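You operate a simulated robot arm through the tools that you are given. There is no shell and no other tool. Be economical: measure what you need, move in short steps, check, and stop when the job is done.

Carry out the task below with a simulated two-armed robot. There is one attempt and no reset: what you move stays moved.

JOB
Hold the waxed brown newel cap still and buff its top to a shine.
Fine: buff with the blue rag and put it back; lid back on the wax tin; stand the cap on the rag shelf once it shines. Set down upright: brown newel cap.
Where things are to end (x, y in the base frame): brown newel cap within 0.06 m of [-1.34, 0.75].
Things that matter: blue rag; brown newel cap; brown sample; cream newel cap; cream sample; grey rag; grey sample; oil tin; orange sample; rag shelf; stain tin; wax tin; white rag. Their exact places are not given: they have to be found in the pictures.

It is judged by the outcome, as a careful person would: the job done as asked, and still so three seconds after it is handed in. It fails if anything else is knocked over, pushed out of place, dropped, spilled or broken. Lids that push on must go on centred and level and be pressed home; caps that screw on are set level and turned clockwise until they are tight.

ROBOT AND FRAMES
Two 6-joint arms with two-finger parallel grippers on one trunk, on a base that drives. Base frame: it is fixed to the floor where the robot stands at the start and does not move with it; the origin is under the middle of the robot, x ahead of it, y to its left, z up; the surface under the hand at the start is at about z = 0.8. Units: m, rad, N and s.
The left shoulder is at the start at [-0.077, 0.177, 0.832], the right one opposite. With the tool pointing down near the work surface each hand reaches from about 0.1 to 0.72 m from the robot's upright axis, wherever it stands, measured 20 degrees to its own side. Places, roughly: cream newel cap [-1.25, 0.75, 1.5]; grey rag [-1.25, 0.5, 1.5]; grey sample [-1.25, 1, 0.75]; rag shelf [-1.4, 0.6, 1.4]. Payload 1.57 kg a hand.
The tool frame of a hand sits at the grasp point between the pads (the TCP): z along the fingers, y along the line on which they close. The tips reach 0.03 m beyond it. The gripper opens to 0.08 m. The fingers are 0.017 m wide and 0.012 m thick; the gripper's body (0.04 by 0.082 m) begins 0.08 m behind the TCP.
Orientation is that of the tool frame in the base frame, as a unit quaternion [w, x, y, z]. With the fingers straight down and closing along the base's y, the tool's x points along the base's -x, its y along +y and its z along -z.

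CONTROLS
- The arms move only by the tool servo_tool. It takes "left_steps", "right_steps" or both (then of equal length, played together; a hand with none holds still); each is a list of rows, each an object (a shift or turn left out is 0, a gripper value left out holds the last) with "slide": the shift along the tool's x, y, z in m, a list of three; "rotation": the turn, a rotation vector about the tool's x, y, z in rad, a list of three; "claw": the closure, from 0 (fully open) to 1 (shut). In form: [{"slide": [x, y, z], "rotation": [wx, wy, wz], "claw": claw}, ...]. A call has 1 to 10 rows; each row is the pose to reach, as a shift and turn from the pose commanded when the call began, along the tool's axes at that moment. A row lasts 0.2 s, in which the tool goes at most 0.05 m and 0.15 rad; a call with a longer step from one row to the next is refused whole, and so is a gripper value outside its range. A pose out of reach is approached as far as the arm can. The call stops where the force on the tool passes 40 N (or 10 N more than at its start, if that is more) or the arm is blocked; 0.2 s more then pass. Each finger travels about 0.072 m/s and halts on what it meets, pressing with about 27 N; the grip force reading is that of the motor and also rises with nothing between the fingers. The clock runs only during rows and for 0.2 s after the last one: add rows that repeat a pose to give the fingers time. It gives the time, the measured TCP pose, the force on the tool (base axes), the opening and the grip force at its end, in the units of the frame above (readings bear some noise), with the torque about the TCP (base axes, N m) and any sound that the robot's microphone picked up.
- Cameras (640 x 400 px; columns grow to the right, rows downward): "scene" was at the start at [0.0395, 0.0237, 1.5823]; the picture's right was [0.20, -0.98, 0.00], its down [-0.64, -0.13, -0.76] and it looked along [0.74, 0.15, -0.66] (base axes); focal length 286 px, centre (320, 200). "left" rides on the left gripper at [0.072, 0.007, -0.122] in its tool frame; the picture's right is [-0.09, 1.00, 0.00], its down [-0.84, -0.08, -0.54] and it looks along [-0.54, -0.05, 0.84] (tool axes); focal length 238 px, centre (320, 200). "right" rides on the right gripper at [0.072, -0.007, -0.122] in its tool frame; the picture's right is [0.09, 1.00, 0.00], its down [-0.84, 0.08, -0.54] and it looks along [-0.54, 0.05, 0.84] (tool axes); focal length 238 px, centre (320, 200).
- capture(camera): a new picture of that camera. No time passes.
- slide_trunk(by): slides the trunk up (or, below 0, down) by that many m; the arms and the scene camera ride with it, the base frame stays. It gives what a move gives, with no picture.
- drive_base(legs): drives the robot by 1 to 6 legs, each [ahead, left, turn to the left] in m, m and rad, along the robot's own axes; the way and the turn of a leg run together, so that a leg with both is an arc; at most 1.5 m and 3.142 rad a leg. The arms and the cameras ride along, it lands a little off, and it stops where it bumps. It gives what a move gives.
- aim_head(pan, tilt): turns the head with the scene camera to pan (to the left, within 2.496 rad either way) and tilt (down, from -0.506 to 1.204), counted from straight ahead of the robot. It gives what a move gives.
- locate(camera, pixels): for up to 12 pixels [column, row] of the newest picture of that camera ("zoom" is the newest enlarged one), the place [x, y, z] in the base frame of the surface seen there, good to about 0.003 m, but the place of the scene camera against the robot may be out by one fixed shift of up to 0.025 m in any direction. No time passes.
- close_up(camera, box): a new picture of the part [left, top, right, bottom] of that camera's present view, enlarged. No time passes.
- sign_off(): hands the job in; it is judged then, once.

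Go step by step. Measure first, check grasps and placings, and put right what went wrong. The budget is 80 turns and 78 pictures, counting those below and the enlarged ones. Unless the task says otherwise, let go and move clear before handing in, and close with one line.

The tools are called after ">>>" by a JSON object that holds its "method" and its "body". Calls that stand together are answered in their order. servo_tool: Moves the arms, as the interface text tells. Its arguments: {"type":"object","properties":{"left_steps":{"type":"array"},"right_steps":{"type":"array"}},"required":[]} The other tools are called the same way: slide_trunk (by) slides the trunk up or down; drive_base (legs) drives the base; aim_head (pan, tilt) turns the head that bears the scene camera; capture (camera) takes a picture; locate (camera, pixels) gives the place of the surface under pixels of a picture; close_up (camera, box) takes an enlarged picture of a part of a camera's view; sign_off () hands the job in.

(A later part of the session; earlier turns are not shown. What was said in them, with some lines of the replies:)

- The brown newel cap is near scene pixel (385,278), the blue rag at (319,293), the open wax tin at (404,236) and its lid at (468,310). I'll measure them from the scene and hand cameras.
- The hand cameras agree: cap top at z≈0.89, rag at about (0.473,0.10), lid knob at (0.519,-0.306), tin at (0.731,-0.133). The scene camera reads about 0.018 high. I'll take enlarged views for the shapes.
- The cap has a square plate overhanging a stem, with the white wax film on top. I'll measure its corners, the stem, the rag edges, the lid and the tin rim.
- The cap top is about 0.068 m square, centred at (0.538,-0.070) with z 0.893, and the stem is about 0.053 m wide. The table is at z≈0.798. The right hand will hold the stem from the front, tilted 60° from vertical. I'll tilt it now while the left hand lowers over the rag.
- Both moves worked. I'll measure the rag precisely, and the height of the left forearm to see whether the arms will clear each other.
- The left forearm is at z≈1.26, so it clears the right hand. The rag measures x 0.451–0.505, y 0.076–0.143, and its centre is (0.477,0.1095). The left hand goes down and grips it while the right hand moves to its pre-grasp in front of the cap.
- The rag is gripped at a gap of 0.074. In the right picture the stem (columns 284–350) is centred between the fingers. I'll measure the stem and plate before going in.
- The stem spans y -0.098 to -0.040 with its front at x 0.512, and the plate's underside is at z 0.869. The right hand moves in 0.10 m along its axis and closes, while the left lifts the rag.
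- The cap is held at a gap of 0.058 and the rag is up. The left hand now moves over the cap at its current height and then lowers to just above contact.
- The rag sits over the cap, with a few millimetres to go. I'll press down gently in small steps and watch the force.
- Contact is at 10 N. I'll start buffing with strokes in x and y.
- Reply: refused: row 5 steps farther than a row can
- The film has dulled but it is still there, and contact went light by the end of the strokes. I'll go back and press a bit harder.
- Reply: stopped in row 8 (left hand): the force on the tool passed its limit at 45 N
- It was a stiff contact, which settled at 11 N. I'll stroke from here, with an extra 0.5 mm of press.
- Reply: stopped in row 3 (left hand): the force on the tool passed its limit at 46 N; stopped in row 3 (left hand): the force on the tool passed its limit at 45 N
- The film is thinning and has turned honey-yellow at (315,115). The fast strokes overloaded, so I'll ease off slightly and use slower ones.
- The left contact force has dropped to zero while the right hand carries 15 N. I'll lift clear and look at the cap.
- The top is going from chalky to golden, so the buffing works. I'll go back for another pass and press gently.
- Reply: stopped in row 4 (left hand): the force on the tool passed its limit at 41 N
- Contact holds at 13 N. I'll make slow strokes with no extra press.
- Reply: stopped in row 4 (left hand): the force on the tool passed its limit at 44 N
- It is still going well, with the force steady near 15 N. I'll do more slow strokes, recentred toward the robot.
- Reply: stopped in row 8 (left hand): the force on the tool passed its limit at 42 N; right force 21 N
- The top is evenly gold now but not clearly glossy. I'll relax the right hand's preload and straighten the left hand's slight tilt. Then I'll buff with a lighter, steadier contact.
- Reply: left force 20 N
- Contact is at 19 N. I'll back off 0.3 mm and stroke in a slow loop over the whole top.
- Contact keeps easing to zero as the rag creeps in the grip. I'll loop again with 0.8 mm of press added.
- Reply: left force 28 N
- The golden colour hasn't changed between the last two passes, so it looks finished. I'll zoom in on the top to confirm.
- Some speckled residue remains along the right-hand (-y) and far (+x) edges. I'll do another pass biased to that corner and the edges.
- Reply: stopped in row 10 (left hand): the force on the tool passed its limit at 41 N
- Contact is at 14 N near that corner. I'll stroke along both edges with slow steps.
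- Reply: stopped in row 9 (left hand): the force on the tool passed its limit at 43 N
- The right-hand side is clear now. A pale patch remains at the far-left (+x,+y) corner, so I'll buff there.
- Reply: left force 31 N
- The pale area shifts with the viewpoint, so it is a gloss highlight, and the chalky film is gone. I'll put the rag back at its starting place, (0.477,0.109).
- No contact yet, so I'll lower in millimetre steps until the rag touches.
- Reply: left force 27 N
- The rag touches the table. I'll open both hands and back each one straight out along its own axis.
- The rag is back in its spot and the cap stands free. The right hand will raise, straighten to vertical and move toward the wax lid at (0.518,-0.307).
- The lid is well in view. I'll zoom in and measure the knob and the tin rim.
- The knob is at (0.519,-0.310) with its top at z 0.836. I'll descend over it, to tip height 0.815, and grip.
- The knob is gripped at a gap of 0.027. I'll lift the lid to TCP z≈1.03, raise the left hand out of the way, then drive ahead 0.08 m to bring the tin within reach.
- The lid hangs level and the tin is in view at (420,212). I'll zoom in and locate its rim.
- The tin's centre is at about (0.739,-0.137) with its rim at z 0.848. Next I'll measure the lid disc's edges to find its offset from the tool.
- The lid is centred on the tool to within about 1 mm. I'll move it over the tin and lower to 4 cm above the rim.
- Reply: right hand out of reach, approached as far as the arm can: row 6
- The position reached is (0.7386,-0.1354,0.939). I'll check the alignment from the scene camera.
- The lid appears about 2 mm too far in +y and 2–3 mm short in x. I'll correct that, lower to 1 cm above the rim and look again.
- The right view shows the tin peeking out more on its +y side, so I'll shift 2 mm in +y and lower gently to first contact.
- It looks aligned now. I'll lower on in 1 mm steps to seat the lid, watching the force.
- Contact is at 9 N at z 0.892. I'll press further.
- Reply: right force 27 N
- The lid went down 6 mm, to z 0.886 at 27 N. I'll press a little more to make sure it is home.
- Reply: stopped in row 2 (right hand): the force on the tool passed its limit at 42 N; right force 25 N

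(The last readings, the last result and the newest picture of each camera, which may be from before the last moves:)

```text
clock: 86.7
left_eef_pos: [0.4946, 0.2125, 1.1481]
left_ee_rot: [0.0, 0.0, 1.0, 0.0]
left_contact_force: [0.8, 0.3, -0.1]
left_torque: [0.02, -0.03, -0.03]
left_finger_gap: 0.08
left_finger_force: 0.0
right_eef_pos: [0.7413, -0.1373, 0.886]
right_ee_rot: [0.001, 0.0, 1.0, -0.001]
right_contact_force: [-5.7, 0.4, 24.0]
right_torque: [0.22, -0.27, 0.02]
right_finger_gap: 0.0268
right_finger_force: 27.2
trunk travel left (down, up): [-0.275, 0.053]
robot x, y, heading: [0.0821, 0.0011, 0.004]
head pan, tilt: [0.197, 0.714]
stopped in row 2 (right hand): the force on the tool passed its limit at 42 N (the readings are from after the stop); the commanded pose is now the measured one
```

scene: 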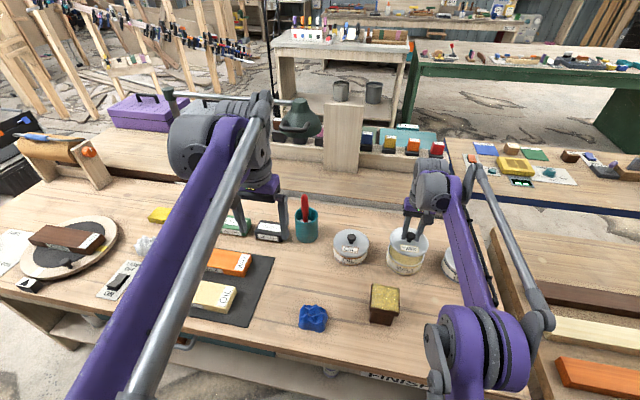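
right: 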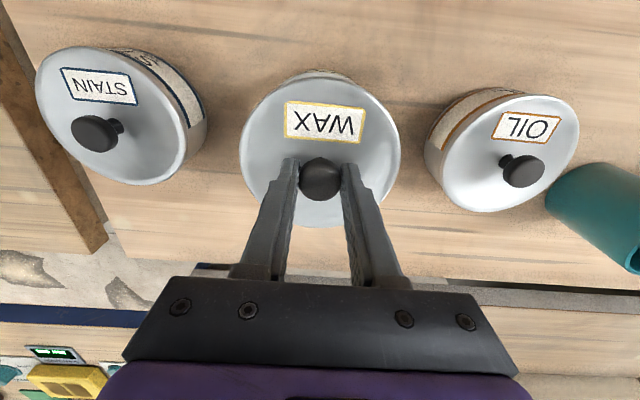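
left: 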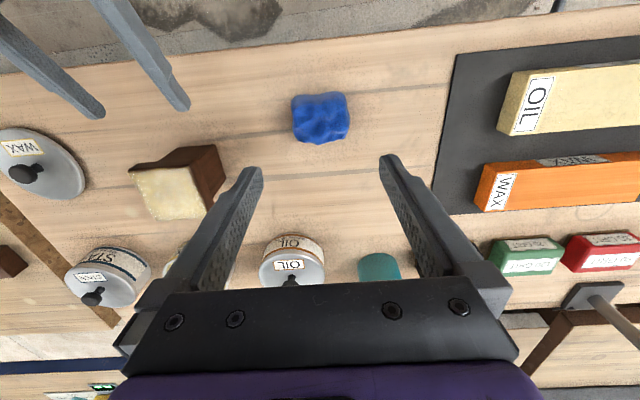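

It took 42 N with no further travel, so the lid is home. I'll release, back up and check that it is level.

>>> {"method": "servo_tool", "body": {"right_steps": [{"slide": [0, 0, -0.0005], "claw": 0}, {"slide": [0, 0, -0.0005], "claw": 0}, {"slide": [0, 0, -0.0005], "claw": 0}, {"slide": [0, 0, -0.0005], "claw": 0}, {"slide": [0, 0, -0.03]}, {"slide": [0.02, 0, -0.07]}, {"slide": [0.06, -0.02, -0.1]}, {"slide": [0.1, -0.04, -0.13]}, {"slide": [0.1, -0.04, -0.13]}]}}

>>> {"method": "capture", "body": {"camera": "right"}}

>>> {"method": "close_up", "body": {"camera": "scene", "box": [310, 190, 470, 310]}}

```text
refused: row 7 steps farther than a row can; nothing moved
```

```text
30 pictures are left
```

right: 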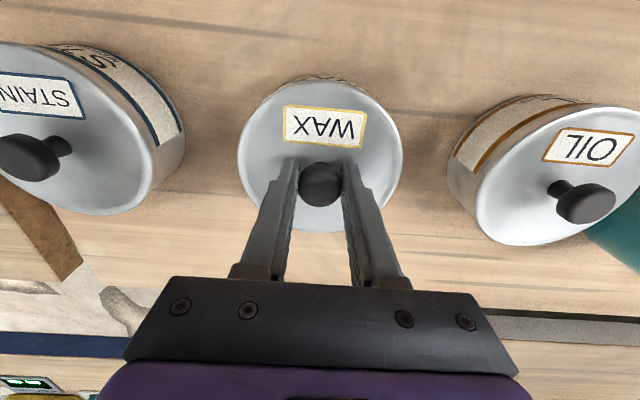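

```text
3.33 times, centred on (390, 250) of scene
```

zoom: 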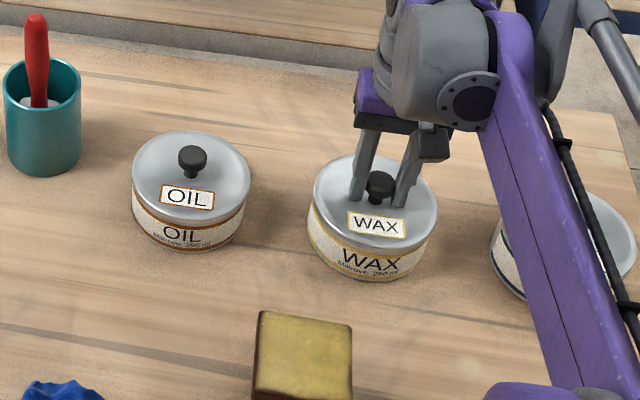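

That was refused for step size, so I'll redo it with smaller steps.

>>> {"method": "servo_tool", "body": {"right_steps": [{"slide": [0, 0, -0.0005], "claw": 0}, {"slide": [0, 0, -0.0005], "claw": 0}, {"slide": [0, 0, -0.0005], "claw": 0}, {"slide": [0, 0, -0.03]}, {"slide": [0.0, 0, -0.07]}, {"slide": [0.03, -0.01, -0.1]}, {"slide": [0.06, -0.03, -0.13]}, {"slide": [0.1, -0.04, -0.15]}, {"slide": [0.14, -0.05, -0.16]}, {"slide": [0.14, -0.05, -0.16]}]}}

>>> {"method": "capture", "body": {"camera": "right"}}

>>> {"method": "close_up", "body": {"camera": "scene", "box": [310, 190, 470, 310]}}

```text
clock: 88.8
left_eef_pos: [0.4989, 0.2106, 1.1473]
left_ee_rot: [0.0, 0.0, 1.0, 0.0]
left_contact_force: [0.6, -0.3, -0.8]
left_torque: [-0.01, 0.02, 0.02]
left_finger_gap: 0.08
left_finger_force: 0.1
right_eef_pos: [0.6035, -0.1865, 1.043]
right_ee_rot: [0.001, 0.0, 1.0, -0.001]
right_contact_force: [-0.7, 0.5, -0.5]
right_torque: [0.01, -0.01, 0.02]
right_finger_gap: 0.0803
right_finger_force: 0.0
trunk travel left (down, up): [-0.275, 0.053]
robot x, y, heading: [0.083, -0.0028, 0.004]
head pan, tilt: [0.197, 0.714]
heard: snap
```

```text
28 pictures are left
```

right: 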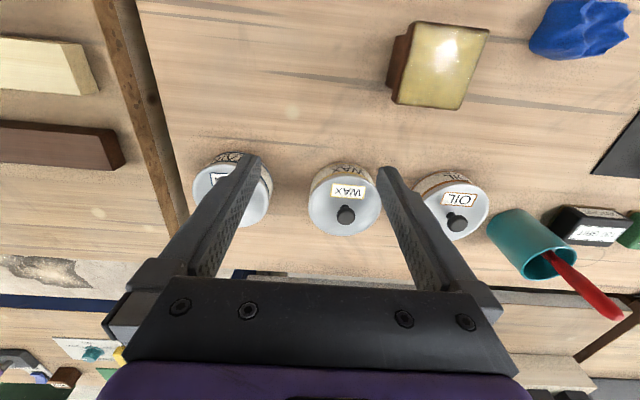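

```text
3.33 times, centred on (390, 250) of scene
```

zoom: 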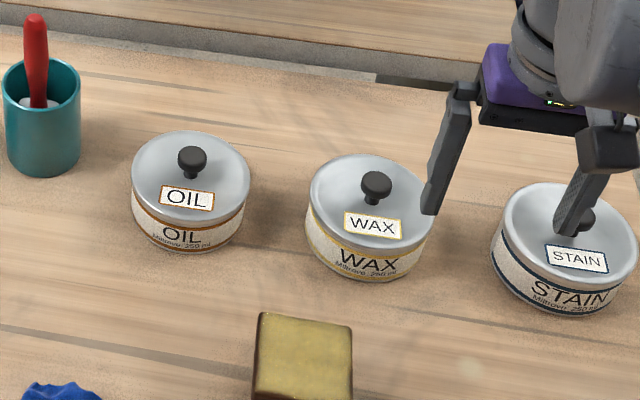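

A snap was heard, and the cap top now shows a mirror-like highlight at (445,50). I'll check that the wax lid is level and seated by comparing it with the oil tin's lid.

>>> {"method": "locate", "body": {"camera": "right", "pixels": [[316, 200], [374, 195], [335, 180], [345, 228], [346, 214], [430, 210], [482, 205], [458, 233], [456, 221], [365, 215], [325, 215]]}}

```text
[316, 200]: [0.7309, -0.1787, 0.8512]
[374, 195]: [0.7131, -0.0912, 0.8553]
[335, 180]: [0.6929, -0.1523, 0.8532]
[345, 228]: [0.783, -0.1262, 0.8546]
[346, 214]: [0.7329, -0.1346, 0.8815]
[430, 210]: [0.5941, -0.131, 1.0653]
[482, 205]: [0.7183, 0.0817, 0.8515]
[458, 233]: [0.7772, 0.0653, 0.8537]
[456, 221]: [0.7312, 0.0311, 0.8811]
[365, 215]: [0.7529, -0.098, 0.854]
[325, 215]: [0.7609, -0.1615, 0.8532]
```

The wax lid is level at z 0.853 and matches the oil lid, so it is home. Now I'll look behind toward the rag shelf before gripping the cap.

>>> {"method": "aim_head", "body": {"pan": 2.49, "tilt": 0.3}}

>>> {"method": "capture", "body": {"camera": "scene"}}

```text
clock: 91.0
left_eef_pos: [0.4967, 0.2119, 1.147]
left_ee_rot: [0.0, -0.001, 1.0, 0.0]
left_contact_force: [-0.3, 0.3, -0.3]
left_torque: [0.02, 0.02, -0.02]
left_finger_gap: 0.0798
left_finger_force: 0.0
right_eef_pos: [0.6019, -0.1861, 1.0421]
right_ee_rot: [0.001, -0.001, 1.0, 0.0]
right_contact_force: [0.4, 0.4, -0.3]
right_torque: [-0.01, -0.04, 0.02]
right_finger_gap: 0.0797
right_finger_force: 0.0
trunk travel left (down, up): [-0.275, 0.053]
robot x, y, heading: [0.0815, -0.0009, 0.003]
head pan, tilt: [2.491, 0.3]
```

```text
26 pictures are left
```

scene: 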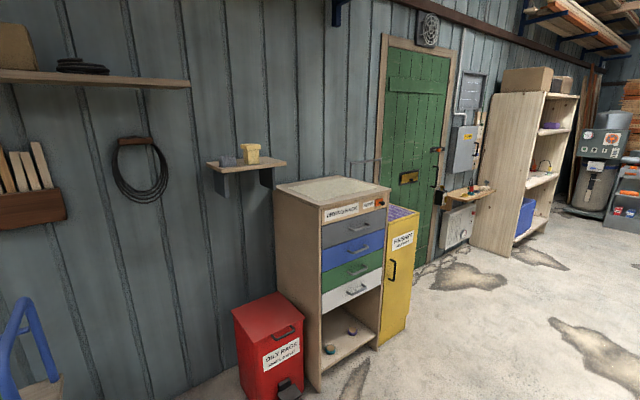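

The rag shelf is the small wall shelf at (247,163), holding the grey rag and the cream cap. A red bin and a drawer cabinet are nearby. I'll zoom in and measure.

>>> {"method": "close_up", "body": {"camera": "scene", "box": [190, 120, 410, 260]}}

>>> {"method": "locate", "body": {"camera": "scene", "pixels": [[210, 166], [284, 166], [240, 163], [250, 147], [228, 160], [268, 162], [330, 190], [278, 188], [390, 185], [262, 320], [243, 395], [310, 385]]}}

```text
2.86 times, centred on (300, 190) of scene
```

zoom: 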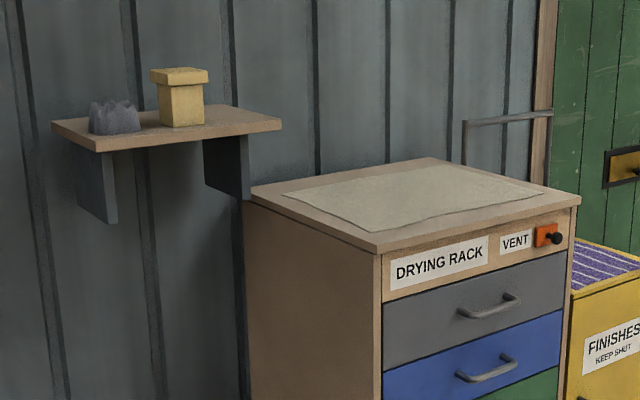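

```text
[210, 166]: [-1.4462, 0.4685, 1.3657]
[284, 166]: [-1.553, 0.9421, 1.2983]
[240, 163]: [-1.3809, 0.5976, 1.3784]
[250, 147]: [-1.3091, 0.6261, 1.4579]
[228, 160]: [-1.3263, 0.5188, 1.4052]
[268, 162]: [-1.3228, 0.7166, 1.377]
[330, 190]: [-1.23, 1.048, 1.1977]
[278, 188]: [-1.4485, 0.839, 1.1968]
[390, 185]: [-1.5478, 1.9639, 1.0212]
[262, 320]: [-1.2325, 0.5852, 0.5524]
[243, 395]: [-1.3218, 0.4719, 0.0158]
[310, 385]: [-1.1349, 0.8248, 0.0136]
```

>>> {"method": "locate", "body": {"camera": "zoom", "pixels": [[100, 147], [277, 122], [190, 135], [235, 108], [262, 122], [245, 128], [160, 120], [182, 115], [204, 112], [158, 75], [206, 75], [180, 70]]}}

```text
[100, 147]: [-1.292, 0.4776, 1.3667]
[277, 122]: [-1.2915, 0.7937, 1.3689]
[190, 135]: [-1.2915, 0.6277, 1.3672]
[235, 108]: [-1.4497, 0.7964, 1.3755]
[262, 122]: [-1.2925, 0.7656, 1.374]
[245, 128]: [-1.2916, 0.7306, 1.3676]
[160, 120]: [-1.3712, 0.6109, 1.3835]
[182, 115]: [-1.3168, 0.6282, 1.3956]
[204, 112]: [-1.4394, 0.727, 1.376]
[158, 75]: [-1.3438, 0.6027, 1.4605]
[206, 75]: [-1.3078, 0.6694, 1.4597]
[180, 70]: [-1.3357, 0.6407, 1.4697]
```

The shelf top is at about z 1.375 in the scene frame (about 1.357 true), spanning x to -1.292 and y 0.475–0.797. The cream cap is at y≈0.637. I'll measure nearby obstacles for the drive.

>>> {"method": "locate", "body": {"camera": "scene", "pixels": [[25, 310], [40, 380], [15, 370], [236, 315], [300, 320], [285, 385], [160, 80], [60, 200], [320, 350], [500, 350], [560, 300], [290, 360]]}}

>>> {"method": "aim_head", "body": {"pan": -2.45, "tilt": 0.6}}

>>> {"method": "capture", "body": {"camera": "scene"}}

```text
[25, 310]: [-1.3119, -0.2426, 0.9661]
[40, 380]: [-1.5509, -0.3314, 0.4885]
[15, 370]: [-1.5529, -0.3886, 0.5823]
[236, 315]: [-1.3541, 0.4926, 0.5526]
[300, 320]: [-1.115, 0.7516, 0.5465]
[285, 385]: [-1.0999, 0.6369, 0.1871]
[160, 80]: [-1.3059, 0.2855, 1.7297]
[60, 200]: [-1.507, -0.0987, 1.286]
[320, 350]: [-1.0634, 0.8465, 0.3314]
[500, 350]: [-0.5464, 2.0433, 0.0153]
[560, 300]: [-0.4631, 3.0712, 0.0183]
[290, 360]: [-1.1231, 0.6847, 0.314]
```

```text
clock: 94.9
left_eef_pos: [0.4984, 0.2118, 1.1465]
left_ee_rot: [-0.001, 0.0, 1.0, -0.001]
left_contact_force: [-0.3, -0.1, -0.9]
left_torque: [-0.02, -0.01, 0.01]
left_finger_gap: 0.0798
left_finger_force: 0.1
right_eef_pos: [0.6023, -0.1867, 1.0423]
right_ee_rot: [0.002, 0.0, 1.0, -0.002]
right_contact_force: [-0.1, 0.2, 0.3]
right_torque: [0.0, -0.01, -0.03]
right_finger_gap: 0.0799
right_finger_force: 0.1
trunk travel left (down, up): [-0.275, 0.053]
robot x, y, heading: [0.0777, -0.0003, 0.0]
head pan, tilt: [-2.45, 0.6]
```

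```text
24 pictures are left
```

scene: 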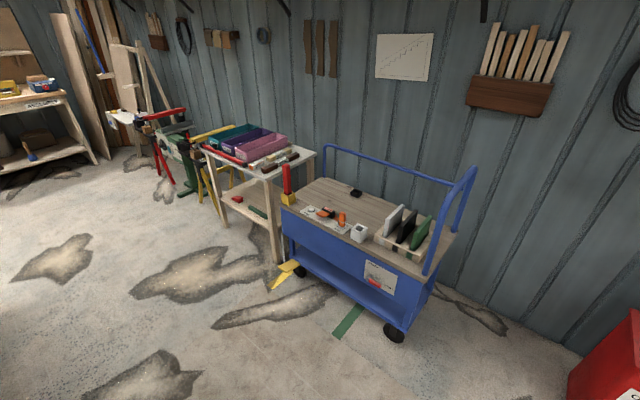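

There's a blue cart behind on the right. I'll measure its nearest corners to be sure the turn has room.

>>> {"method": "locate", "body": {"camera": "scene", "pixels": [[283, 215], [455, 235], [428, 278], [392, 335], [472, 172], [280, 260], [275, 205], [610, 340]]}}

>>> {"method": "aim_head", "body": {"pan": 0.0, "tilt": 0.714}}

```text
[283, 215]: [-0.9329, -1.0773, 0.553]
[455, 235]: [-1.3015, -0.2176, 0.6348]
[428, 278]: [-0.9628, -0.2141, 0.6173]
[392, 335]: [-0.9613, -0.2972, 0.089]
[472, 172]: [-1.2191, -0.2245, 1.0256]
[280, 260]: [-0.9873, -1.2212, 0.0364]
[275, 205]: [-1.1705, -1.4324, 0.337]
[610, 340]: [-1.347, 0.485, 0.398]
```

```text
clock: 97.1
left_eef_pos: [0.4972, 0.2116, 1.1475]
left_ee_rot: [-0.001, 0.0, 1.0, 0.0]
left_contact_force: [-0.2, -0.2, 0.4]
left_torque: [0.02, 0.04, 0.03]
left_finger_gap: 0.0798
left_finger_force: 0.1
right_eef_pos: [0.6033, -0.1853, 1.0438]
right_ee_rot: [0.001, 0.0, 1.0, -0.001]
right_contact_force: [1.0, -0.3, -0.8]
right_torque: [-0.04, -0.03, 0.0]
right_finger_gap: 0.0801
right_finger_force: 0.0
trunk travel left (down, up): [-0.275, 0.053]
robot x, y, heading: [0.0809, -0.0021, 0.001]
head pan, tilt: [0.0, 0.714]
```

The nearest cart corner is (-0.96,-0.21), and there is enough space to turn. I'll back the base off 0.08 m, tuck the left arm, and bring the right hand tilted 60° to the cap's pre-grasp.

>>> {"method": "drive_base", "body": {"legs": [[-0.08, 0, 0]]}}

>>> {"method": "servo_tool", "body": {"right_steps": [{"slide": [0.03, 0, 0], "rotation": [0, -0.13, 0], "claw": 0}, {"slide": [0.06, 0, 0], "rotation": [0, -0.26, 0]}, {"slide": [0.084, 0.02, 0], "rotation": [0, -0.39, 0]}, {"slide": [0.084, 0.05, 0.03], "rotation": [0, -0.52, 0]}, {"slide": [0.084, 0.08, 0.06], "rotation": [0, -0.65, 0]}, {"slide": [0.084, 0.105, 0.095], "rotation": [0, -0.79, 0]}, {"slide": [0.084, 0.116, 0.13], "rotation": [0, -0.92, 0]}, {"slide": [0.084, 0.116, 0.16], "rotation": [0, -1.047, 0]}, {"slide": [0.084, 0.116, 0.16], "rotation": [0, -1.047, 0]}], "left_steps": [{"slide": [0.02, 0.01, 0]}, {"slide": [0.04, 0.02, 0]}, {"slide": [0.06, 0.03, 0]}, {"slide": [0.08, 0.045, 0]}, {"slide": [0.1, 0.06, 0]}, {"slide": [0.12, 0.07, 0]}, {"slide": [0.14, 0.08, 0]}, {"slide": [0.16, 0.09, 0]}, {"slide": [0.16, 0.09, 0]}]}}

>>> {"method": "capture", "body": {"camera": "right"}}

```text
clock: 98.2
left_eef_pos: [0.416, 0.2111, 1.1464]
left_ee_rot: [0.0, 0.0, 1.0, 0.0]
left_contact_force: [0.4, -0.2, 0.0]
left_torque: [0.0, -0.02, -0.02]
left_finger_gap: 0.08
left_finger_force: 0.0
right_eef_pos: [0.5221, -0.1862, 1.0437]
right_ee_rot: [0.001, 0.0, 1.0, -0.001]
right_contact_force: [-0.4, -0.3, 0.3]
right_torque: [0.0, -0.01, 0.02]
right_finger_gap: 0.0802
right_finger_force: 0.0
trunk travel left (down, up): [-0.275, 0.053]
robot x, y, heading: [-0.0007, -0.0054, -0.0]
head pan, tilt: [0.0, 0.714]
```

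```text
clock: 100.2
left_eef_pos: [0.2582, 0.3013, 1.1484]
left_ee_rot: [0.0, 0.0, 1.0, 0.0]
left_contact_force: [0.6, -0.1, -0.4]
left_torque: [-0.02, 0.03, 0.0]
left_finger_gap: 0.08
left_finger_force: 0.1
right_eef_pos: [0.4371, -0.0747, 0.8795]
right_ee_rot: [0.501, -0.001, 0.865, 0.0]
right_contact_force: [-0.4, 0.3, 0.2]
right_torque: [0.01, -0.03, 0.02]
right_finger_gap: 0.08
right_finger_force: 0.1
trunk travel left (down, up): [-0.275, 0.053]
robot x, y, heading: [0.0006, 0.0005, 0.0]
head pan, tilt: [0.0, 0.714]
```

```text
23 pictures are left
```

right: 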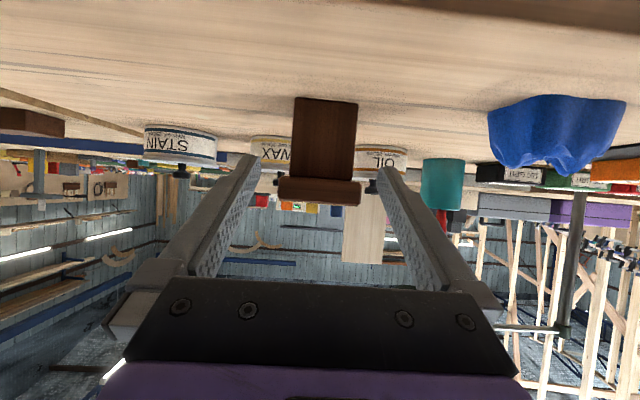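

The stem (columns 292–357) is about 4 mm to the right of the mid-line, so I'll shift +0.004 in y, advance, grip, and lift the cap straight up.

>>> {"method": "servo_tool", "body": {"right_steps": [{"slide": [-0.002, 0.004, 0.03], "claw": 0}, {"slide": [-0.002, 0.004, 0.06]}, {"slide": [-0.002, 0.004, 0.085]}, {"slide": [-0.002, 0.004, 0.102]}, {"slide": [-0.002, 0.004, 0.102]}, {"slide": [-0.002, 0.004, 0.102], "claw": 1}, {"slide": [-0.002, 0.004, 0.102], "claw": 1}, {"slide": [-0.002, 0.004, 0.102], "claw": 1}, {"slide": [-0.002, 0.004, 0.102], "claw": 1}]}}

>>> {"method": "servo_tool", "body": {"right_steps": [{"slide": [-0.009, 0, -0.005], "claw": 1}, {"slide": [-0.035, 0, -0.02]}, {"slide": [-0.07, 0, -0.04]}, {"slide": [-0.104, 0, -0.06]}, {"slide": [-0.139, 0, -0.08]}, {"slide": [-0.173, 0, -0.1]}, {"slide": [-0.173, 0, -0.1]}]}}

>>> {"method": "capture", "body": {"camera": "right"}}

>>> {"method": "capture", "body": {"camera": "scene"}}

```text
clock: 102.2
left_eef_pos: [0.2594, 0.3027, 1.1485]
left_ee_rot: [0.0, 0.0, 1.0, 0.0]
left_contact_force: [-0.1, 0.8, 0.4]
left_torque: [0.03, 0.04, 0.0]
left_finger_gap: 0.0801
left_finger_force: 0.1
right_eef_pos: [0.5282, -0.0682, 0.8343]
right_ee_rot: [0.501, 0.0, 0.866, -0.002]
right_contact_force: [1.0, -0.5, 0.0]
right_torque: [0.0, -0.09, -0.02]
right_finger_gap: 0.0579
right_finger_force: 26.9
trunk travel left (down, up): [-0.275, 0.053]
robot x, y, heading: [-0.001, -0.0005, -0.002]
head pan, tilt: [0.0, 0.714]
```

```text
clock: 103.8
left_eef_pos: [0.2591, 0.302, 1.1473]
left_ee_rot: [0.0, 0.002, 1.0, 0.0]
left_contact_force: [-0.1, 0.4, -0.4]
left_torque: [-0.01, -0.01, -0.02]
left_finger_gap: 0.0801
left_finger_force: 0.1
right_eef_pos: [0.5245, -0.0653, 1.035]
right_ee_rot: [0.5, -0.001, 0.866, 0.0]
right_contact_force: [1.0, -0.2, -1.8]
right_torque: [0.0, 0.02, 0.0]
right_finger_gap: 0.0577
right_finger_force: 27.2
trunk travel left (down, up): [-0.275, 0.053]
robot x, y, heading: [0.0001, -0.0004, 0.003]
head pan, tilt: [0.0, 0.714]
```

```text
22 pictures are left
```

right: 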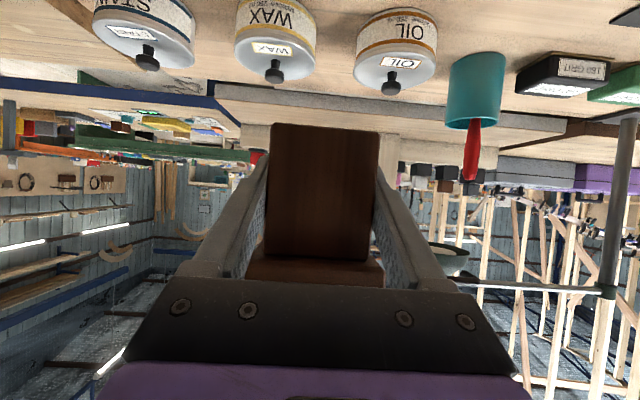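

```text
21 pictures are left
```

scene: 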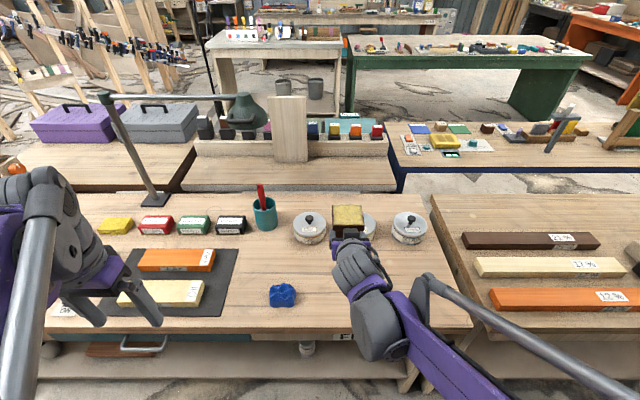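

The cap is lifted upright and held firmly. Now I'll back away, turn around to the left, and shift sideways toward the shelf, keeping well off the wall.

>>> {"method": "drive_base", "body": {"legs": [[-0.45, 0, 0], [0, 0, 1.57], [0, 0, 1.571], [0, -0.5, 0]]}}

>>> {"method": "aim_head", "body": {"pan": 0.0, "tilt": 0.3}}

>>> {"method": "capture", "body": {"camera": "scene"}}

```text
clock: 118.7
left_eef_pos: [-0.7081, 0.2124, 1.1488]
left_ee_rot: [0.0, 1.0, -0.003, 0.0]
left_contact_force: [-0.3, 0.5, 0.2]
left_torque: [0.0, 0.04, -0.03]
left_finger_gap: 0.0802
left_finger_force: 0.0
right_eef_pos: [-0.9711, 0.5818, 1.0346]
right_ee_rot: [-0.003, 0.866, -0.002, -0.501]
right_contact_force: [-0.7, 0.3, -2.1]
right_torque: [0.01, -0.04, 0.0]
right_finger_gap: 0.0577
right_finger_force: 26.9
trunk travel left (down, up): [-0.275, 0.053]
robot x, y, heading: [-0.4467, 0.513, 3.134]
head pan, tilt: [0.0, 0.714]
```

```text
clock: 119.6
left_eef_pos: [-0.7084, 0.2121, 1.1479]
left_ee_rot: [0.0, 1.0, -0.003, 0.001]
left_contact_force: [-0.4, -1.2, 0.0]
left_torque: [-0.02, 0.0, -0.01]
left_finger_gap: 0.0801
left_finger_force: 0.0
right_eef_pos: [-0.9724, 0.5829, 1.0344]
right_ee_rot: [-0.003, 0.866, -0.002, -0.5]
right_contact_force: [-0.6, 0.8, -1.3]
right_torque: [-0.01, -0.02, 0.02]
right_finger_gap: 0.0575
right_finger_force: 27.3
trunk travel left (down, up): [-0.275, 0.053]
robot x, y, heading: [-0.448, 0.5115, 3.133]
head pan, tilt: [0.0, 0.3]
```

```text
20 pictures are left
```

scene: 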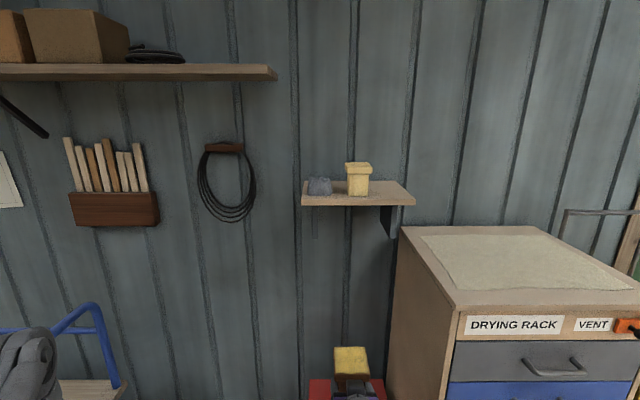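

The shelf is ahead, with open space to the right of the cream cap. I'll measure the shelf and the held cap in the same picture to cancel the camera shift.

>>> {"method": "close_up", "body": {"camera": "scene", "box": [290, 150, 430, 238]}}

>>> {"method": "locate", "body": {"camera": "scene", "pixels": [[338, 350], [364, 350], [350, 362], [350, 374], [351, 349], [305, 198], [410, 199], [385, 195], [358, 166], [348, 166], [370, 166]]}}

```text
4.55 times, centred on (360, 194) of scene
```

zoom: 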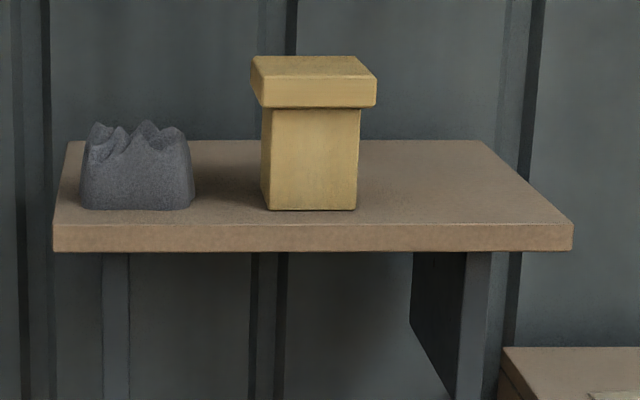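

```text
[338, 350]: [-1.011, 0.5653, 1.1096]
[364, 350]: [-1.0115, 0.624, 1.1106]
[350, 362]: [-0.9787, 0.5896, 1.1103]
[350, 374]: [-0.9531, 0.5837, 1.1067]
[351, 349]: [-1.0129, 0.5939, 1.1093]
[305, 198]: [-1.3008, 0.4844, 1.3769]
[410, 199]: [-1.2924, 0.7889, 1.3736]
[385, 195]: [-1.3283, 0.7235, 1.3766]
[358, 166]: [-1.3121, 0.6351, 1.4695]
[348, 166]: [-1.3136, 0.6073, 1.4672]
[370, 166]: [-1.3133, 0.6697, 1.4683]
```

With the camera shift cancelled, the true shelf top is at z≈1.36, its right end at y≈0.785 and the cream cap's right edge at y≈0.66. I'll aim for the cap at about (-1.34,0.738). First I'll raise the trunk and arm here in free space to confirm reach.

>>> {"method": "slide_trunk", "body": {"by": 0.052}}

>>> {"method": "servo_tool", "body": {"right_steps": [{"slide": [-0.036, 0, -0.017], "claw": 1}, {"slide": [-0.073, 0, -0.034]}, {"slide": [-0.109, 0, -0.051]}, {"slide": [-0.145, 0, -0.068]}, {"slide": [-0.182, 0, -0.086]}, {"slide": [-0.218, 0, -0.103]}, {"slide": [-0.254, 0, -0.12]}, {"slide": [-0.291, 0, -0.137]}, {"slide": [-0.327, 0, -0.154]}, {"slide": [-0.327, 0, -0.154]}]}}

>>> {"method": "capture", "body": {"camera": "scene"}}

```text
clock: 120.5
left_eef_pos: [-0.7082, 0.212, 1.2008]
left_ee_rot: [0.0, 1.0, -0.003, 0.0]
left_contact_force: [-0.2, 0.6, 0.3]
left_torque: [-0.04, 0.03, 0.0]
left_finger_gap: 0.0798
left_finger_force: 0.0
right_eef_pos: [-0.973, 0.5826, 1.0868]
right_ee_rot: [-0.003, 0.866, -0.003, -0.501]
right_contact_force: [0.8, -0.2, -1.7]
right_torque: [0.02, 0.03, 0.03]
right_finger_gap: 0.0576
right_finger_force: 27.4
trunk travel left (down, up): [-0.327, 0.001]
robot x, y, heading: [-0.4475, 0.5134, 3.136]
head pan, tilt: [0.0, 0.3]
```

```text
clock: 122.7
left_eef_pos: [-0.7076, 0.2119, 1.2001]
left_ee_rot: [0.0, 1.0, -0.003, 0.0]
left_contact_force: [-0.1, 1.0, 0.4]
left_torque: [-0.02, 0.03, 0.03]
left_finger_gap: 0.08
left_finger_force: 0.0
right_eef_pos: [-1.001, 0.5813, 1.4467]
right_ee_rot: [-0.004, 0.865, -0.003, -0.501]
right_contact_force: [0.0, 0.0, -1.0]
right_torque: [0.04, -0.04, -0.03]
right_finger_gap: 0.0579
right_finger_force: 27.1
trunk travel left (down, up): [-0.327, 0.001]
robot x, y, heading: [-0.4473, 0.5112, 3.128]
head pan, tilt: [0.0, 0.3]
```

```text
18 pictures are left
```

scene: 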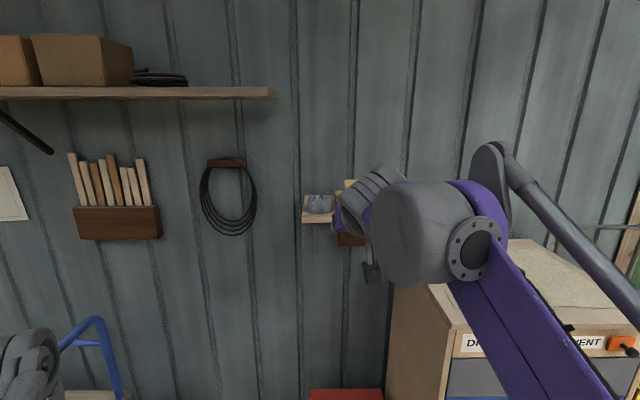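

Reach is fine: the hand is 0.55 m ahead at z 1.447. I'll shift right 0.16 m, correct the heading slightly, and close part of the distance.

>>> {"method": "drive_base", "body": {"legs": [[0, -0.16, 0.009], [0.2, 0, 0]]}}

>>> {"method": "capture", "body": {"camera": "right"}}

>>> {"method": "capture", "body": {"camera": "left"}}

```text
clock: 125.9
left_eef_pos: [-0.9015, 0.3684, 1.1997]
left_ee_rot: [-0.001, 1.0, 0.002, 0.0]
left_contact_force: [0.0, 0.1, -0.2]
left_torque: [-0.03, -0.01, -0.02]
left_finger_gap: 0.08
left_finger_force: 0.1
right_eef_pos: [-1.1984, 0.7337, 1.4466]
right_ee_rot: [-0.001, 0.866, 0.001, -0.5]
right_contact_force: [0.8, 0.6, -1.7]
right_torque: [-0.03, -0.02, 0.02]
right_finger_gap: 0.0577
right_finger_force: 27.2
trunk travel left (down, up): [-0.327, 0.001]
robot x, y, heading: [-0.6466, 0.6694, -3.135]
head pan, tilt: [0.0, 0.3]
```

```text
17 pictures are left
```

right: 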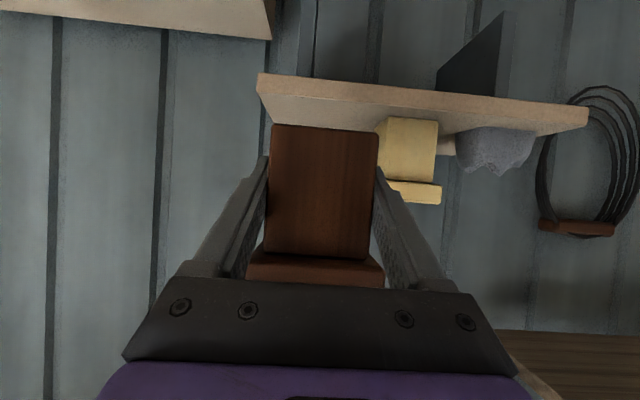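

```text
16 pictures are left
```

left: 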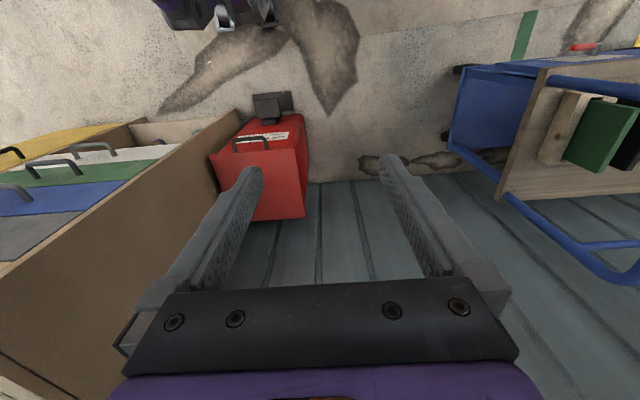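

The right camera sees the shelf and the cream cap. I'll measure them with this unshifted camera.

>>> {"method": "locate", "body": {"camera": "right", "pixels": [[265, 82], [268, 115], [380, 110], [400, 125], [395, 150], [432, 150], [410, 195], [440, 195], [445, 150], [560, 125], [262, 78], [480, 145]]}}

>>> {"method": "locate", "body": {"camera": "left", "pixels": [[275, 105], [240, 20], [237, 150], [230, 120], [270, 150]]}}

```text
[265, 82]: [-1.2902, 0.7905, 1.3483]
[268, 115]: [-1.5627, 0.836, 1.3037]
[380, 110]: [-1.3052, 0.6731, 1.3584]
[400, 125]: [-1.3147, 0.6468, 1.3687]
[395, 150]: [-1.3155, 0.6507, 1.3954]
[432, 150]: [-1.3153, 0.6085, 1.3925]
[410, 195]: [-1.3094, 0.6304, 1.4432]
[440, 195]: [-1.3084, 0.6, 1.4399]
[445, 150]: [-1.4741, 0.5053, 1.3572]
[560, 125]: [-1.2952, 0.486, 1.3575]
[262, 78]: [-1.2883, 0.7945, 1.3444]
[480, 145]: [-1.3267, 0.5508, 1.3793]
```

```text
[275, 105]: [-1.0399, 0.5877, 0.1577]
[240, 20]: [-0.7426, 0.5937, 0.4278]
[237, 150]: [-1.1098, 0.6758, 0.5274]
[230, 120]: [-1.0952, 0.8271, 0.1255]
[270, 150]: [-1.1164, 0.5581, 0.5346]
```

True values: shelf top at 1.358, front at -1.29, right end at y≈0.794, cream cap plate to y 0.664. The left view shows the base has room ahead of the bin pedal. I'll drive ahead 0.12 m.

>>> {"method": "drive_base", "body": {"legs": [[0.12, -0.007, 0]]}}

>>> {"method": "capture", "body": {"camera": "right"}}

```text
clock: 127.2
left_eef_pos: [-1.02, 0.3741, 1.2012]
left_ee_rot: [-0.001, 1.0, 0.003, 0.001]
left_contact_force: [0.4, -0.1, 0.0]
left_torque: [-0.02, 0.01, 0.0]
left_finger_gap: 0.0802
left_finger_force: 0.0
right_eef_pos: [-1.3197, 0.7386, 1.4461]
right_ee_rot: [-0.001, 0.865, 0.001, -0.501]
right_contact_force: [1.1, 0.0, -1.6]
right_torque: [-0.01, -0.04, 0.03]
right_finger_gap: 0.0577
right_finger_force: 27.1
trunk travel left (down, up): [-0.327, 0.001]
robot x, y, heading: [-0.7624, 0.6737, -3.136]
head pan, tilt: [0.0, 0.3]
```

```text
15 pictures are left
```

right: 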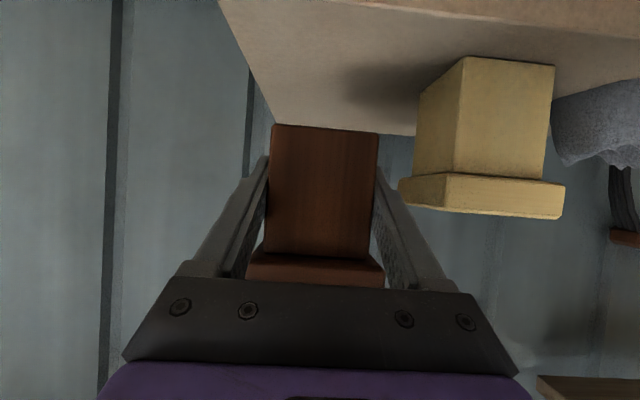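

The cap is over the shelf at about (-1.332,0.739), clear of the cream cap. I'll lower it to just above the surface, with 6 mm more forward.

>>> {"method": "servo_tool", "body": {"right_steps": [{"slide": [-0.003, 0, 0.005], "claw": 1}, {"slide": [0.0143, 0, 0.015]}, {"slide": [0.0273, 0, 0.0225]}, {"slide": [0.036, 0, 0.0275]}, {"slide": [0.0377, 0, 0.0285]}, {"slide": [0.0377, 0, 0.0285]}]}}

>>> {"method": "capture", "body": {"camera": "right"}}

```text
clock: 128.6
left_eef_pos: [-1.0238, 0.3736, 1.2003]
left_ee_rot: [0.0, 1.0, 0.003, 0.0]
left_contact_force: [0.1, 0.2, 0.4]
left_torque: [0.0, 0.01, 0.02]
left_finger_gap: 0.08
left_finger_force: 0.0
right_eef_pos: [-1.3263, 0.7383, 1.3996]
right_ee_rot: [0.0, 0.865, 0.003, -0.501]
right_contact_force: [-0.6, -0.3, -2.0]
right_torque: [0.0, -0.02, -0.02]
right_finger_gap: 0.0575
right_finger_force: 26.8
trunk travel left (down, up): [-0.327, 0.001]
robot x, y, heading: [-0.7664, 0.6782, -3.14]
head pan, tilt: [0.0, 0.3]
```

```text
14 pictures are left
```

right: 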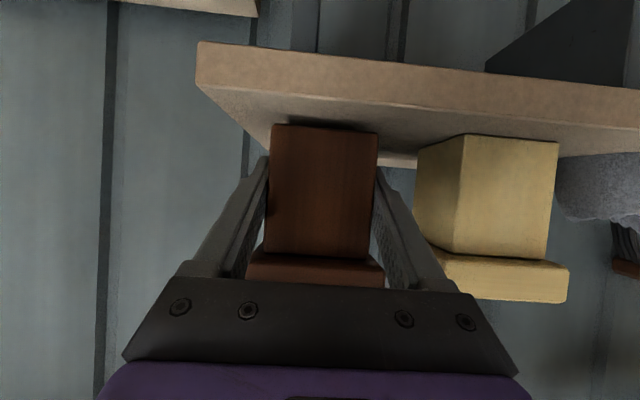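

It is just above the surface. I'll go down in 1 mm steps until it touches.

>>> {"method": "servo_tool", "body": {"right_steps": [{"slide": [0.0017, 0, 0.001], "claw": 1}, {"slide": [0.0035, 0, 0.002]}, {"slide": [0.0043, 0, 0.0025]}, {"slide": [0.0052, 0, 0.003]}, {"slide": [0.0052, 0, 0.003]}]}}

```text
clock: 129.8
left_eef_pos: [-1.0224, 0.3731, 1.1999]
left_ee_rot: [0.001, 1.0, 0.002, 0.0]
left_contact_force: [-0.3, 0.0, 0.0]
left_torque: [0.0, -0.01, 0.01]
left_finger_gap: 0.08
left_finger_force: 0.1
right_eef_pos: [-1.3262, 0.7392, 1.3932]
right_ee_rot: [0.0, 0.865, 0.003, -0.501]
right_contact_force: [-1.1, 0.7, 0.3]
right_torque: [-0.04, 0.17, -0.07]
right_finger_gap: 0.0576
right_finger_force: 27.0
trunk travel left (down, up): [-0.327, 0.001]
robot x, y, heading: [-0.7647, 0.6751, -3.134]
head pan, tilt: [0.0, 0.3]
```

It is barely touching: the force went from -2 to 0 N. One more millimetre.

>>> {"method": "servo_tool", "body": {"right_steps": [{"slide": [0.0004, 0, 0.00025], "claw": 1}, {"slide": [0.0009, 0, 0.0005]}, {"slide": [0.0009, 0, 0.0005]}]}}

```text
clock: 130.6
left_eef_pos: [-1.0225, 0.3744, 1.2025]
left_ee_rot: [0.001, 1.0, 0.002, 0.0]
left_contact_force: [0.1, 0.5, -0.7]
left_torque: [0.0, -0.01, 0.0]
left_finger_gap: 0.0803
left_finger_force: 0.1
right_eef_pos: [-1.3258, 0.7394, 1.3933]
right_ee_rot: [0.0, 0.865, 0.003, -0.502]
right_contact_force: [-6.4, 3.0, 19.2]
right_torque: [-0.11, -0.05, 0.04]
right_finger_gap: 0.0575
right_finger_force: 27.4
trunk travel left (down, up): [-0.327, 0.001]
robot x, y, heading: [-0.7684, 0.6769, -3.137]
head pan, tilt: [0.0, 0.3]
```

It is firmly down at 19 N. I'll ease off half a millimetre, open, and withdraw along the tool axis.

>>> {"method": "servo_tool", "body": {"right_steps": [{"slide": [-0.0004, 0, -0.0002], "claw": 1}, {"slide": [-0.0004, 0, -0.0002], "claw": 0}, {"slide": [-0.0004, 0, -0.0002], "claw": 0}, {"slide": [-0.0004, 0, -0.0002], "claw": 0}, {"slide": [-0.0004, 0, -0.02]}, {"slide": [-0.0004, 0, -0.05]}, {"slide": [-0.0004, 0, -0.08]}, {"slide": [-0.0004, 0, -0.11]}, {"slide": [-0.0004, 0, -0.13]}, {"slide": [-0.0004, 0, -0.13]}]}}

>>> {"method": "capture", "body": {"camera": "right"}}

```text
clock: 132.8
left_eef_pos: [-1.0221, 0.373, 1.2008]
left_ee_rot: [0.0, 1.0, 0.002, 0.0]
left_contact_force: [0.1, -0.1, 0.0]
left_torque: [0.03, 0.04, 0.05]
left_finger_gap: 0.0803
left_finger_force: 0.0
right_eef_pos: [-1.2139, 0.7394, 1.4586]
right_ee_rot: [0.001, 0.866, 0.003, -0.501]
right_contact_force: [0.4, -0.1, -1.0]
right_torque: [0.0, -0.01, 0.02]
right_finger_gap: 0.08
right_finger_force: 0.1
trunk travel left (down, up): [-0.327, 0.001]
robot x, y, heading: [-0.7649, 0.6756, -3.137]
head pan, tilt: [0.0, 0.3]
```

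```text
13 pictures are left
```

right: 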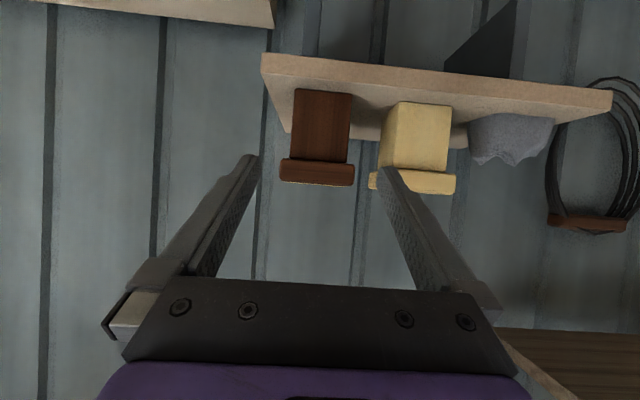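

The brown cap stands upright on the shelf next to the cream cap, and nothing else has moved. I'll back the robot away and take a last look at the cap and the bench.

>>> {"method": "locate", "body": {"camera": "right", "pixels": [[323, 125], [300, 125], [346, 125], [318, 172]]}}

>>> {"method": "drive_base", "body": {"legs": [[-0.35, 0, 0]]}}

>>> {"method": "servo_tool", "body": {"right_steps": [{"slide": [0.04, -0.02, 0.02]}, {"slide": [0.08, -0.04, 0.04]}, {"slide": [0.12, -0.06, 0.06]}, {"slide": [0.16, -0.08, 0.06]}, {"slide": [0.2, -0.1, 0.06]}, {"slide": [0.24, -0.12, 0.06]}, {"slide": [0.24, -0.12, 0.06]}]}}

>>> {"method": "close_up", "body": {"camera": "scene", "box": [240, 130, 480, 280]}}

>>> {"method": "aim_head", "body": {"pan": 2.49, "tilt": 0.5}}

>>> {"method": "capture", "body": {"camera": "scene"}}

```text
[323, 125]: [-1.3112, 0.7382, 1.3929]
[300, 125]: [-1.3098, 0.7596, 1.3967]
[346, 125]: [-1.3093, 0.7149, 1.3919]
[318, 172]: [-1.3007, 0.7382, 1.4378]
```

```text
clock: 135.1
left_eef_pos: [-0.6765, 0.3764, 1.2006]
left_ee_rot: [0.0, 1.0, -0.005, 0.0]
left_contact_force: [-0.5, -0.3, 0.2]
left_torque: [0.01, -0.04, -0.02]
left_finger_gap: 0.0805
left_finger_force: 0.2
right_eef_pos: [-0.863, 0.7453, 1.4581]
right_ee_rot: [-0.004, 0.866, -0.004, -0.5]
right_contact_force: [0.0, 0.3, -0.8]
right_torque: [0.02, 0.01, 0.01]
right_finger_gap: 0.08
right_finger_force: 0.1
trunk travel left (down, up): [-0.327, 0.001]
robot x, y, heading: [-0.4167, 0.6746, 3.136]
head pan, tilt: [0.0, 0.3]
```

```text
clock: 136.7
left_eef_pos: [-0.6763, 0.3774, 1.2004]
left_ee_rot: [0.0, 1.0, -0.005, 0.0]
left_contact_force: [0.5, -0.1, -0.7]
left_torque: [-0.02, 0.0, 0.03]
left_finger_gap: 0.0801
left_finger_force: 0.1
right_eef_pos: [-0.7911, 0.8666, 1.2159]
right_ee_rot: [-0.004, 0.866, -0.005, -0.5]
right_contact_force: [-0.2, 0.0, 0.6]
right_torque: [0.01, 0.0, -0.02]
right_finger_gap: 0.0799
right_finger_force: 0.0
trunk travel left (down, up): [-0.327, 0.001]
robot x, y, heading: [-0.4126, 0.6765, 3.13]
head pan, tilt: [0.0, 0.3]
```

```text
2.67 times, centred on (360, 205) of scene
```

zoom: 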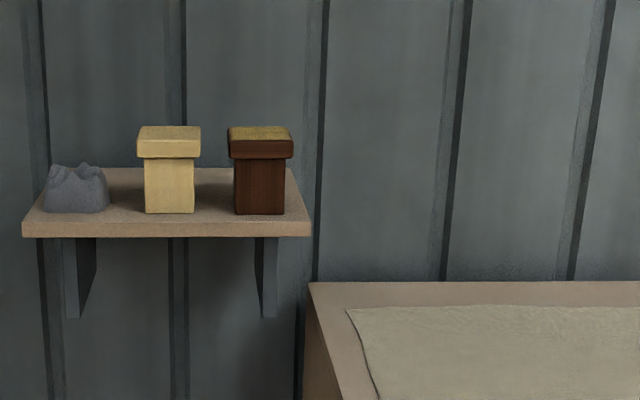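

```text
clock: 138.9
left_eef_pos: [-0.6757, 0.3771, 1.2001]
left_ee_rot: [0.0, 1.0, -0.005, 0.0]
left_contact_force: [0.3, 0.5, -0.6]
left_torque: [-0.01, -0.03, 0.0]
left_finger_gap: 0.08
left_finger_force: 0.1
right_eef_pos: [-0.7909, 0.867, 1.2161]
right_ee_rot: [-0.004, 0.865, -0.004, -0.501]
right_contact_force: [-0.5, -0.2, 0.4]
right_torque: [0.01, -0.02, -0.02]
right_finger_gap: 0.0797
right_finger_force: 0.0
trunk travel left (down, up): [-0.327, 0.001]
robot x, y, heading: [-0.4155, 0.6766, 3.127]
head pan, tilt: [2.491, 0.499]
```

```text
11 pictures are left
```

scene: 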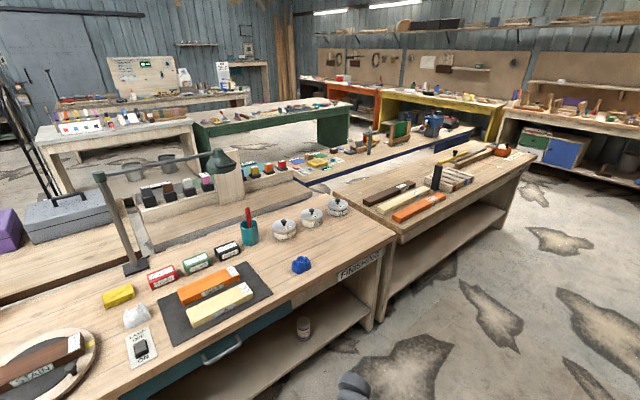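

Everything checks out: the brown cap stands upright at about (-1.339, 0.738), the rag is back in place, and the three tins are lidded and undisturbed. I'm handing in.

>>> {"method": "sign_off", "body": {}}

```text
The job is handed in.
```

I held the brown newel cap still, buffed its top with the blue rag until it showed a bright highlight, and stood it upright on the rag shelf at about (-1.339, 0.738). The rag is back in its place, the wax tin's lid is pressed home and level, and nothing else looked disturbed in the last pictures.
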